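You operate a simulated robot arm through the tools that you are given. There is no shell and no other tool. Be economical: measure what you need, move in short steps, check, and stop when the job is done.

Carry out the task below with a simulated robot arm. There is one attempt and no reset: what you move stays moved.

Task
Take the brown plug and put it in the batch two pot.
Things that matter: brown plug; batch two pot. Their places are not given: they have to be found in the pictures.

It is judged by the outcome, as a careful person would: the job done as asked, and still so three seconds after it is handed in. It fails if anything else is knocked over, pushed out of place, dropped, spilled or broken.

Robot
A 7-joint arm with a two-finger parallel gripper, fixed in place. Base frame: the origin is at the foot of the arm, x ahead of it, y to its left, z up; the work surface is at about z = 800. Lengths are in mm, angles in degrees, forces in N, time in s.
With the tool pointing down near the work surface it reaches from about 240 to 680 mm from the base axis. Its first joint turns from -66.0 to 66.0 degrees. Payload 2.4 kg.
The tool frame sits at the grasp point between the pads (the TCP): z along the fingers, y along the line on which they close. The tips reach 30 mm beyond it. The gripper opens to 94 mm. The fingers are 28 mm wide and 10 mm thick; the gripper's body (50 by 96 mm) begins 55 mm behind the TCP.
Orientation is that of the tool frame in the base frame, as a unit quaternion [x, y, z, w]. With the fingers straight down and closing along the base's y, the tool's x points along the base's -x, its y along +y and its z along -z.

Tools
- The arm moves only by the tool nudge_tool. Its argument "rows" is text: rows parted by semicolons, each of 4 numbers parted by spaces: the shift along the tool's x, y, z in mm, then the turn about the tool's z in degrees. In form: x y z yaw; .... A call has 1 to 8 rows; each row is the pose to reach, as a shift and turn from the pose commanded when the call began, along the tool's axes at that moment. "fingers" is the opening in per cent of the stroke, from 0 (shut) to 100 (fully open), set as the call begins (left out, the last holds). Each row takes 0.2 s and may step no farther than 50 mm and 8.6 degrees from the row before; otherwise, or with a gripper value out of range, the whole call is refused. Where a pose cannot be reached the arm comes as near as it can. A force on the tool above 40 N (or 10 N above the force at the start of the call, whichever is more), or a blocked arm, ends the call early, and 0.2 s more pass. Each finger travels about 153 mm/s and halts on what it meets, pressing with about 28 N; the grip force reading is that of the motor and also rises with nothing between the fingers. The clock runs only during rows and for 0.2 s after the last one: add rows that repeat a pose to give the fingers time. The reply holds the time, the measured pose of the TCP, the force on the tool along the base axes, the opening and the grip force, in the units named above and with some noise, and new pictures: "views" is both (left out), scene, wrist or none.
- Cameras (640 x 400 px; columns grow to the right, rows downward): "scene" is fixed at [55.9, 473.8, 1452.1]; the picture's right is [-0.56, -0.83, 0.00], its down [-0.48, 0.32, -0.82] and it looks along [0.68, -0.46, -0.57] (base axes); focal length 343 px, centre (320, 200). "wrist" rides on the gripper at [-37, 0, -58] in the tool frame; the picture's right is [0.00, -1.00, 0.00], its down [0.97, 0.00, -0.24] and it looks along [0.24, 0.00, 0.97] (tool axes); focal length 218 px, centre (320, 200).
- measure_at(camera, pixels): for up to 12 pixels [column, row] of the newest picture of that camera ("zoom" is the newest enlarged one), the place [x, y, z] in the base frame of the surface seen there, good to about 2 mm, but the place of the scene camera against the robot may be out by one fixed shift of up to 25 mm in any direction. It takes no simulated time.
- inspect(camera, box): a new picture of the part [left, top, right, bottom] of that camera's present view, enlarged. It takes no simulated time.
- job_done(): hands the job in; it is judged then, once.

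Go step by step. Measure first, check grasps and placings, and put right what went wrong. The budget is 60 turns and 120 pictures, counting those below and the enlarged ones. Unless the task says otherwise, let go and move clear before handing in, and close with one line.

The tools are called after ">>>" by a JSON object that holds its "method" and its "body". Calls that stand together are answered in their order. nudge_tool: Moves the arm, as the interface text tells. Its arguments: {"type":"object","properties":{"rows":{"type":"string"},"fingers":{"type":"number"},"views":{"type":"string","enum":["both","scene","wrist","none"]}},"required":["rows"]} The other tools are called the same way: measure_at (camera, pixels) gives the place of the surface under pixels of a picture; inspect (camera, box) takes an enlarged picture of a part of a camera's view; job_done () hands the job in.

At the start:

```text
t: 0.0
tcp_pos: [424.6, -9.4, 1100.9]
orientation: [0.0, 1.0, -0.001, 0.0]
ft_force: [-0.6, 0.7, -0.3]
opening: 94.0
finger_force: 0.0
```

scene: 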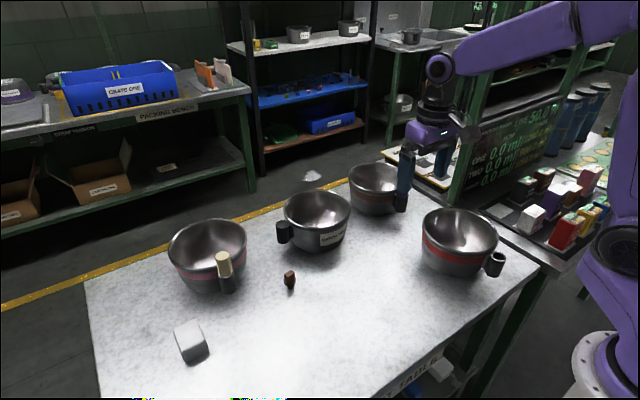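
wrist: 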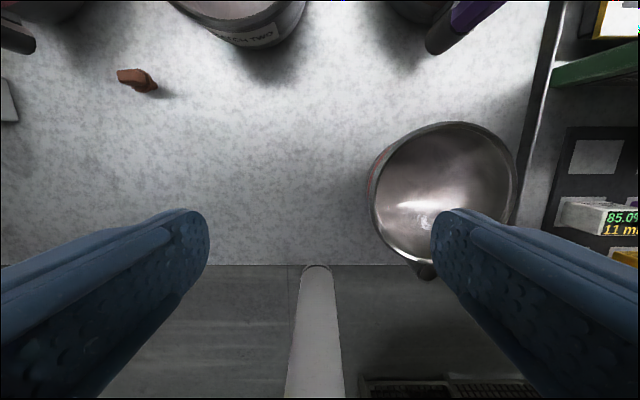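

The brown plug is at about scene (289,278) and wrist (137,80). The pot with a label is at scene (317,220). I'll enlarge both and measure them.

>>> {"method": "inspect", "body": {"camera": "scene", "box": [240, 160, 420, 300]}}

>>> {"method": "inspect", "body": {"camera": "wrist", "box": [90, 0, 330, 150]}}

>>> {"method": "measure_at", "body": {"camera": "wrist", "pixels": [[120, 76], [135, 72], [152, 86], [135, 84], [150, 120], [180, 10], [300, 5], [245, 40], [230, 8]]}}

>>> {"method": "measure_at", "body": {"camera": "scene", "pixels": [[289, 272], [289, 283], [284, 215], [350, 208], [317, 192], [322, 230], [317, 210], [283, 232], [225, 260], [300, 300]]}}

```text
2.86 times, centred on (330, 230) of scene
```

zoom: 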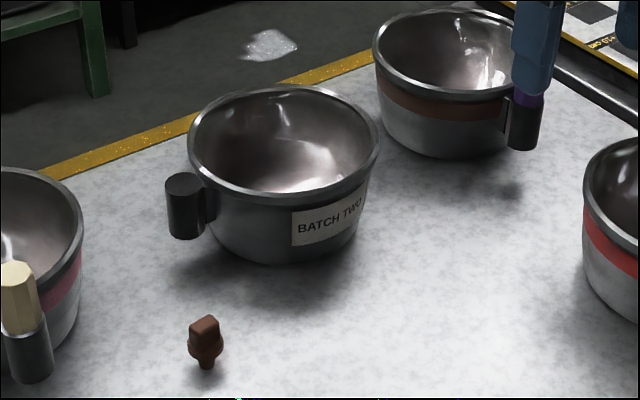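

```text
2.67 times, centred on (210, 75) of wrist
```

zoom: 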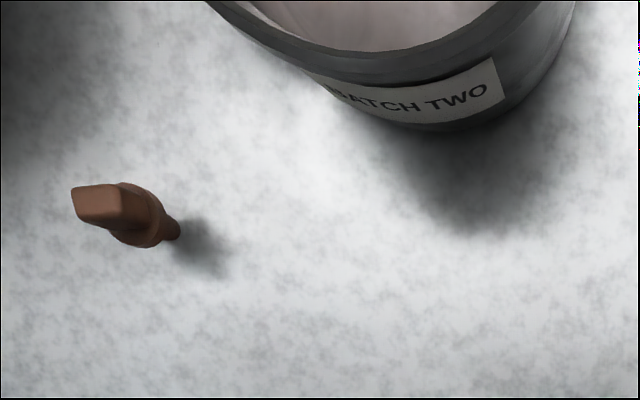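

```text
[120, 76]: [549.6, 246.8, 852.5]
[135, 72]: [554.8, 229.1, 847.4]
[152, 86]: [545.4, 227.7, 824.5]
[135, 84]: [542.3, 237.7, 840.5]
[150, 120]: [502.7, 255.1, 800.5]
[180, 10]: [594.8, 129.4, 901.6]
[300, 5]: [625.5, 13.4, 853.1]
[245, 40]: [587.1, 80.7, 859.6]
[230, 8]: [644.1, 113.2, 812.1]
```

```text
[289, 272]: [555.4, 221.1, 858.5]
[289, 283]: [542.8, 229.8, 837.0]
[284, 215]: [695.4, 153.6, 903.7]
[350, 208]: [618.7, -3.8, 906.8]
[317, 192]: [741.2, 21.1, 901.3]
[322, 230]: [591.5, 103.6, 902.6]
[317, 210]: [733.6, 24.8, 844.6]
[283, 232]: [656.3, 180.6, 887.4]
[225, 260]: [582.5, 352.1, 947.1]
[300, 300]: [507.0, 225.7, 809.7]
```

The wrist view confirms "BATCH TWO" on the pot's label. The plug stands upright near (548,236) with its top at about z 853, and the pot rim is at about z 902. I'll move high above the plug for a closer look.

>>> {"method": "nudge_tool", "body": {"rows": "-18 41 0 0; -36 82 0 0; -54 123 0 0; -72 164 0 0; -90 205 10 0; -105 243 30 0; -105 243 50 0; -105 243 50 0", "fingers": 100}}

```text
t: 1.8
tcp_pos: [533.0, 233.9, 1050.4]
orientation: [0.0, 1.0, 0.0, 0.001]
ft_force: [-0.1, 0.0, 0.0]
opening: 93.9
finger_force: 0.0
```

scene: 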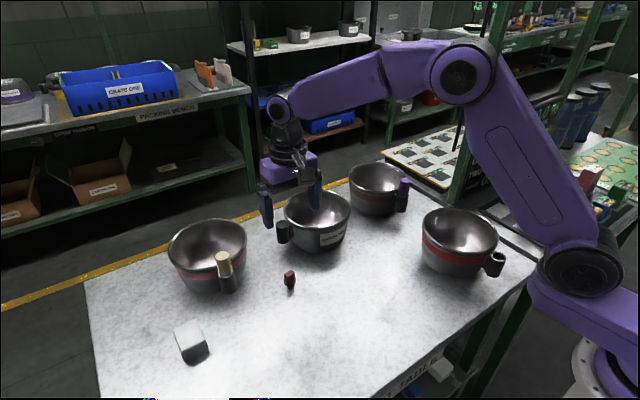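
wrist: 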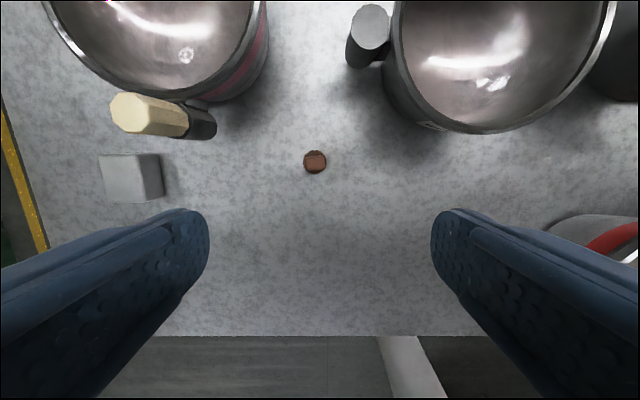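

>>> {"method": "inspect", "body": {"camera": "wrist", "box": [285, 140, 349, 180]}}

>>> {"method": "measure_at", "body": {"camera": "wrist", "pixels": [[308, 163], [322, 163], [315, 155], [315, 169], [315, 162], [355, 60], [370, 20], [392, 60], [610, 40], [470, 132], [500, 80], [200, 135], [120, 98]]}}

```text
10.00 times, centred on (317, 160) of wrist
```

zoom: 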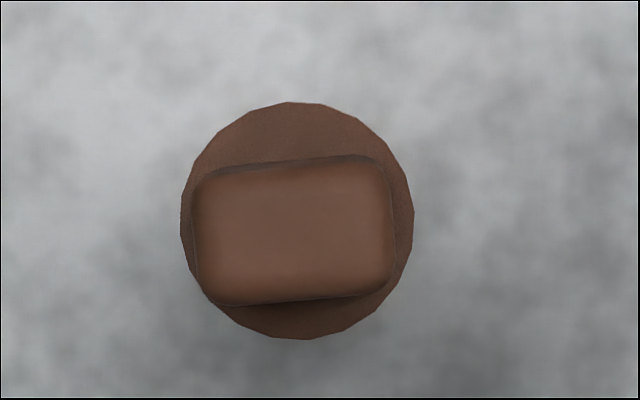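

```text
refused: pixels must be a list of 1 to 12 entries
```

>>> {"method": "measure_at", "body": {"camera": "wrist", "pixels": [[306, 164], [322, 163], [315, 158], [315, 168], [314, 163], [315, 152], [370, 20], [392, 60], [610, 40], [470, 132], [500, 80], [120, 98]]}}

```text
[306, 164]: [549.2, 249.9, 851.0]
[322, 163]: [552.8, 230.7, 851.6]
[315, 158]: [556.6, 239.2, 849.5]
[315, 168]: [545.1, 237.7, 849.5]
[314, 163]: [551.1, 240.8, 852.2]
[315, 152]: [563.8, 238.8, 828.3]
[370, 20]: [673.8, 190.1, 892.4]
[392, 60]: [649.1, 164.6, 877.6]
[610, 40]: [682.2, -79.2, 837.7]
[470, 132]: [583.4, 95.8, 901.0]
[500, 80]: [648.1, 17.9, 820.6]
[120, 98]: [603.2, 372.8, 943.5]
```

The plug's wing grip is centred at about (551,240.5) with its top at 852 and its length along y, so closing along y suits it. I'll centre over it and go partway down.

>>> {"method": "nudge_tool", "body": {"rows": "-18 6 30 0; -18 6 70 0; -18 6 110 0; -18 6 140 0; -18 6 140 0"}}

```text
t: 3.0
tcp_pos: [548.6, 238.2, 912.1]
orientation: [-0.001, 1.0, 0.0, 0.0]
ft_force: [-0.2, -0.8, 0.5]
opening: 93.9
finger_force: 0.0
```

scene: 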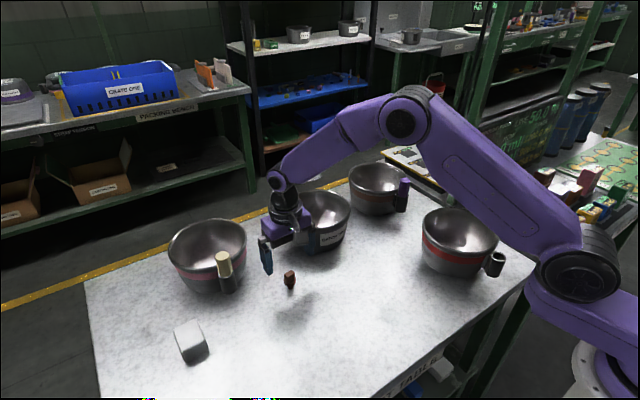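
wrist: 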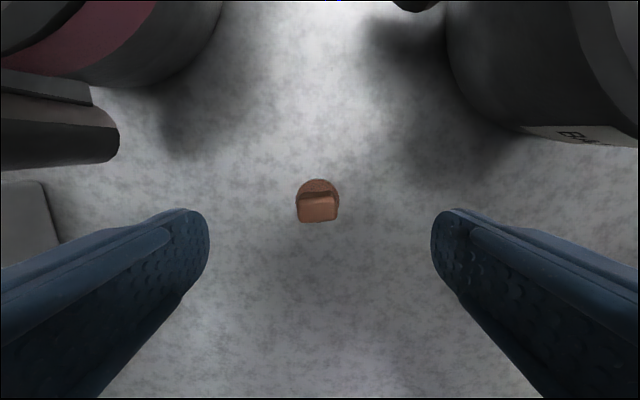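

>>> {"method": "measure_at", "body": {"camera": "wrist", "pixels": [[318, 208], [302, 208], [334, 208], [318, 186], [100, 130], [540, 130], [200, 225], [440, 225]]}}

```text
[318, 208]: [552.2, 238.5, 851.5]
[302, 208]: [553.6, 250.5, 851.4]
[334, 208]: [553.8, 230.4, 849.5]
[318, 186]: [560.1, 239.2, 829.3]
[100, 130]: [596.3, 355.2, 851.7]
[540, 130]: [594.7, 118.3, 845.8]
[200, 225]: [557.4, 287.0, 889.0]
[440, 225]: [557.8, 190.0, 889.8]
```

The plug top is centred at (552,240), so I only need a small correction. I'll lower to about z 843, with the tips at about 813, and close.

>>> {"method": "nudge_tool", "body": {"rows": "-3 1 30 0; -3 1 55 0; -3 1 69 0; -3 1 69 0", "views": "wrist"}}

>>> {"method": "nudge_tool", "body": {"rows": "0 0 0 0; 0 0 0 0; 0 0 0 0; 0 0 0 0", "fingers": 0, "views": "both"}}

```text
t: 4.0
tcp_pos: [552.5, 241.4, 843.4]
orientation: [0.0, 1.0, 0.0, 0.0]
ft_force: [-0.7, 0.0, -0.4]
opening: 94.0
finger_force: 0.1
```

wrist: 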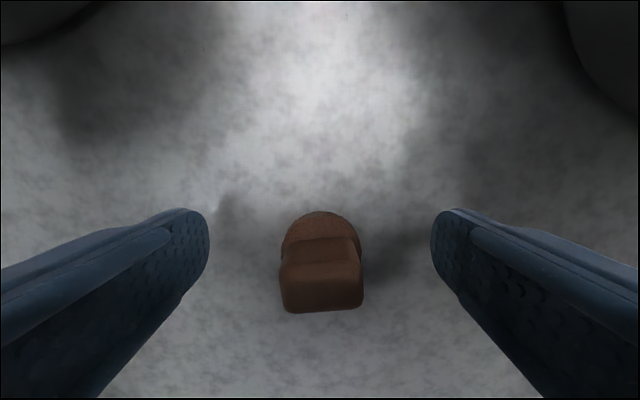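

```text
t: 5.0
tcp_pos: [551.6, 240.5, 843.4]
orientation: [0.0, 1.0, 0.0, -0.001]
ft_force: [0.4, -1.5, 1.8]
opening: 28.1
finger_force: 27.3
```

scene: 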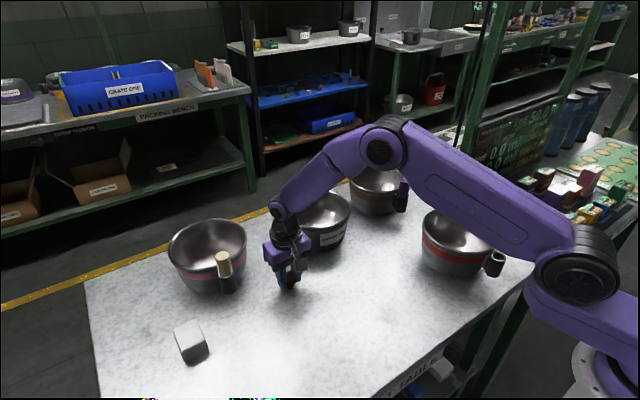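
wrist: 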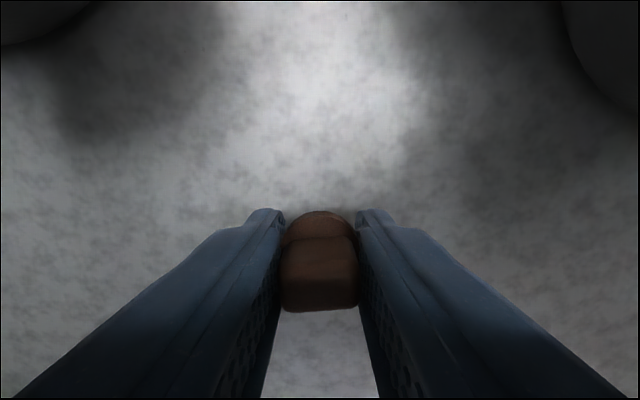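

The fingers stopped at 28 mm on the plug's collar with 27 N. I'll lift straight up and check the hold.

>>> {"method": "nudge_tool", "body": {"rows": "0 0 -20 0; 0 0 -60 0; 0 0 -100 0; 0 0 -140 0; 0 0 -170 0; 0 0 -170 0"}}

```text
t: 6.4
tcp_pos: [552.5, 242.0, 1014.0]
orientation: [-0.001, 1.0, -0.001, 0.0]
ft_force: [0.0, -0.7, 0.4]
opening: 28.0
finger_force: 28.4
```

scene: 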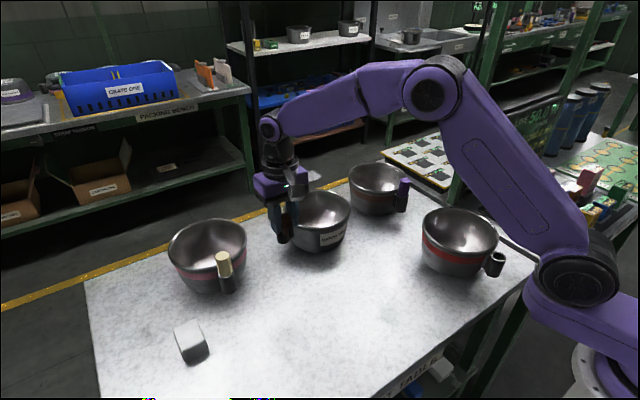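
wrist: 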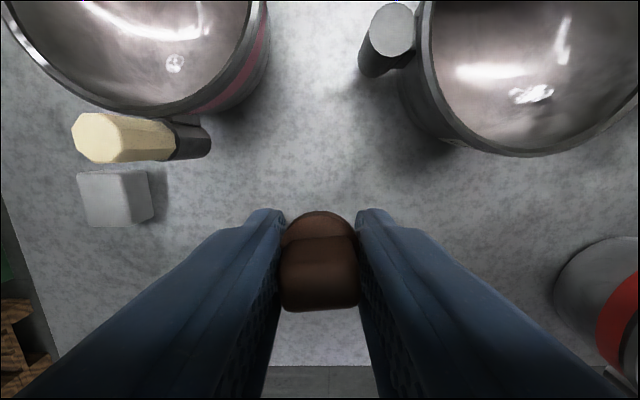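

The plug is firmly held. I'll carry it across to above the batch two pot at this height, which keeps it about 75 mm clear of the rim.

>>> {"method": "nudge_tool", "body": {"rows": "-20 -40 0 0; -40 -80 0 0; -60 -110 0 0; -80 -140 0 0; -95 -160 0 0; -95 -160 0 0"}}

```text
t: 7.8
tcp_pos: [647.4, 79.4, 1015.0]
orientation: [-0.001, 1.0, -0.001, 0.001]
ft_force: [1.3, -0.3, -0.2]
opening: 27.9
finger_force: 27.9
```

scene: 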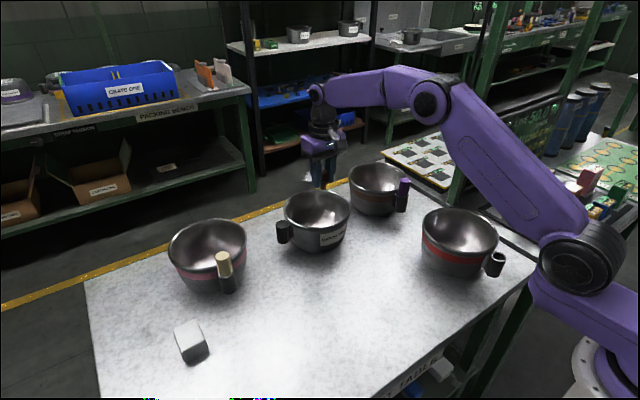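
wrist: 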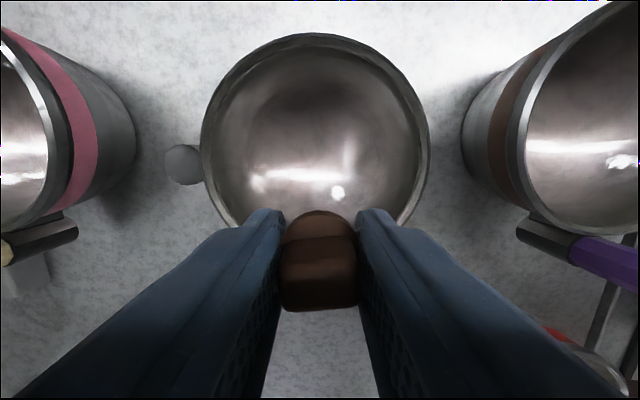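

>>> {"method": "measure_at", "body": {"camera": "wrist", "pixels": [[206, 140], [424, 140], [315, 40], [315, 140], [315, 180], [220, 205], [412, 205]]}}

```text
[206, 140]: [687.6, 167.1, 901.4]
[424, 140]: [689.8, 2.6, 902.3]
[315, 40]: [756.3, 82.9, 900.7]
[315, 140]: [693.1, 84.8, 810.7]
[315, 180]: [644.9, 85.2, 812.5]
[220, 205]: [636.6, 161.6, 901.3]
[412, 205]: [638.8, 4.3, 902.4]
```

The pot's rim is centred at about (669,84) with radius 87, and its floor is at z 811. I'll shift to about (662,84) and lower to z 860, which puts the plug's foot about 6 mm above the floor and the gripper body above the rim.

>>> {"method": "nudge_tool", "body": {"rows": "-15 5 0 0; -15 5 40 0; -15 5 80 0; -15 5 110 0; -15 5 135 0; -15 5 153 0; -15 5 153 0"}}

```text
t: 9.4
tcp_pos: [661.7, 84.4, 858.5]
orientation: [0.0, 1.0, 0.0, 0.0]
ft_force: [-0.2, 0.4, -1.3]
opening: 28.0
finger_force: 27.9
```

scene: 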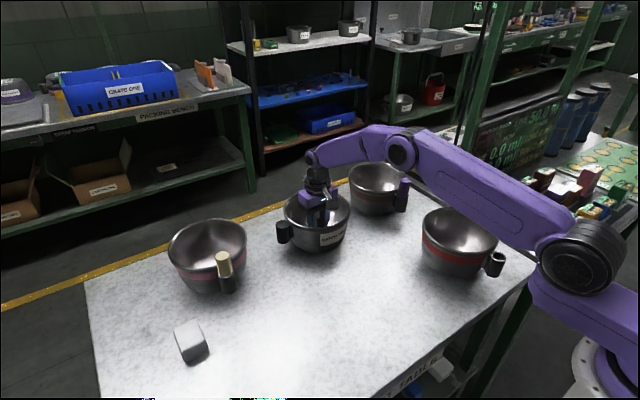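
wrist: 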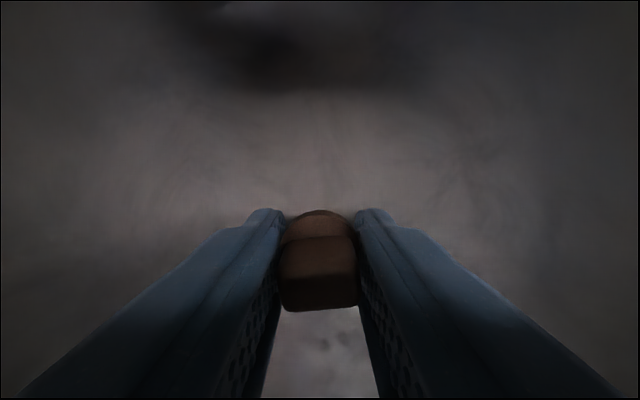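

The plug is inside the pot, just above the floor. I'll lower it 4 mm more and open the fingers partway.

>>> {"method": "nudge_tool", "body": {"rows": "0 0 4 0; 0 0 4 0", "views": "none"}}

>>> {"method": "nudge_tool", "body": {"rows": "0 0 0 0; 0 0 0 0; 0 0 0 0", "fingers": 55, "views": "wrist"}}

```text
t: 10.0
tcp_pos: [661.6, 84.9, 853.6]
orientation: [0.0, 1.0, -0.001, -0.001]
ft_force: [0.3, 0.2, -0.3]
opening: 28.0
finger_force: 28.3
```

```text
t: 10.8
tcp_pos: [661.4, 83.9, 854.3]
orientation: [0.0, 1.0, 0.0, 0.0]
ft_force: [-0.1, -0.5, -0.4]
opening: 51.6
finger_force: 0.2
```

wrist: 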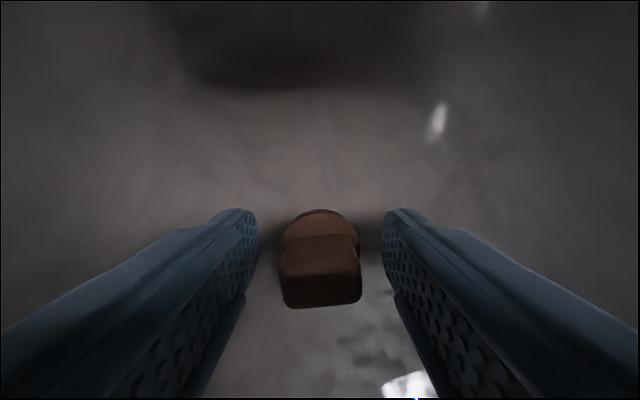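

The plug is free and standing in the pot. I'll raise the arm straight up and back away.

>>> {"method": "nudge_tool", "body": {"rows": "0 0 -30 0; 0 0 -70 0; 0 0 -110 0; 0 0 -150 0; 0 0 -190 0; 20 0 -210 0; 40 0 -220 0; 40 0 -220 0"}}

```text
t: 12.6
tcp_pos: [621.2, 87.4, 1075.8]
orientation: [-0.001, 1.0, 0.0, 0.001]
ft_force: [-0.1, 0.1, 0.6]
opening: 51.6
finger_force: 0.0
```

scene: 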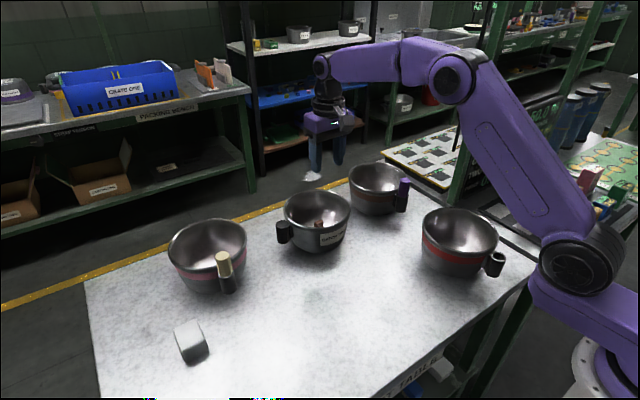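
wrist: 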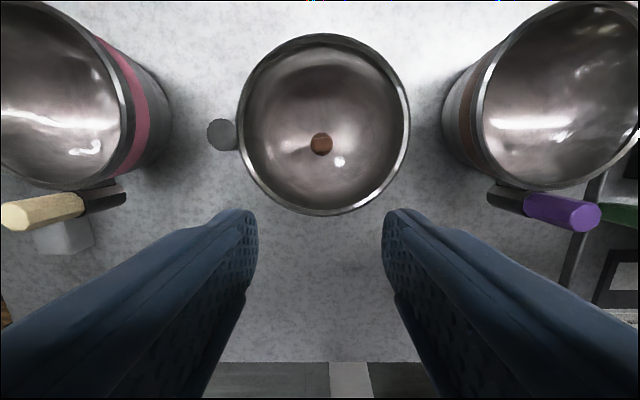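

The wrist view shows the plug at (321,144), resting in the middle of the batch two pot. Nothing else has moved and the arm is clear, so I'm handing in.

>>> {"method": "job_done", "body": {}}

```text
The job is handed in.
```

The brown plug is in the batch two pot, nothing else was moved, and the job is handed in.
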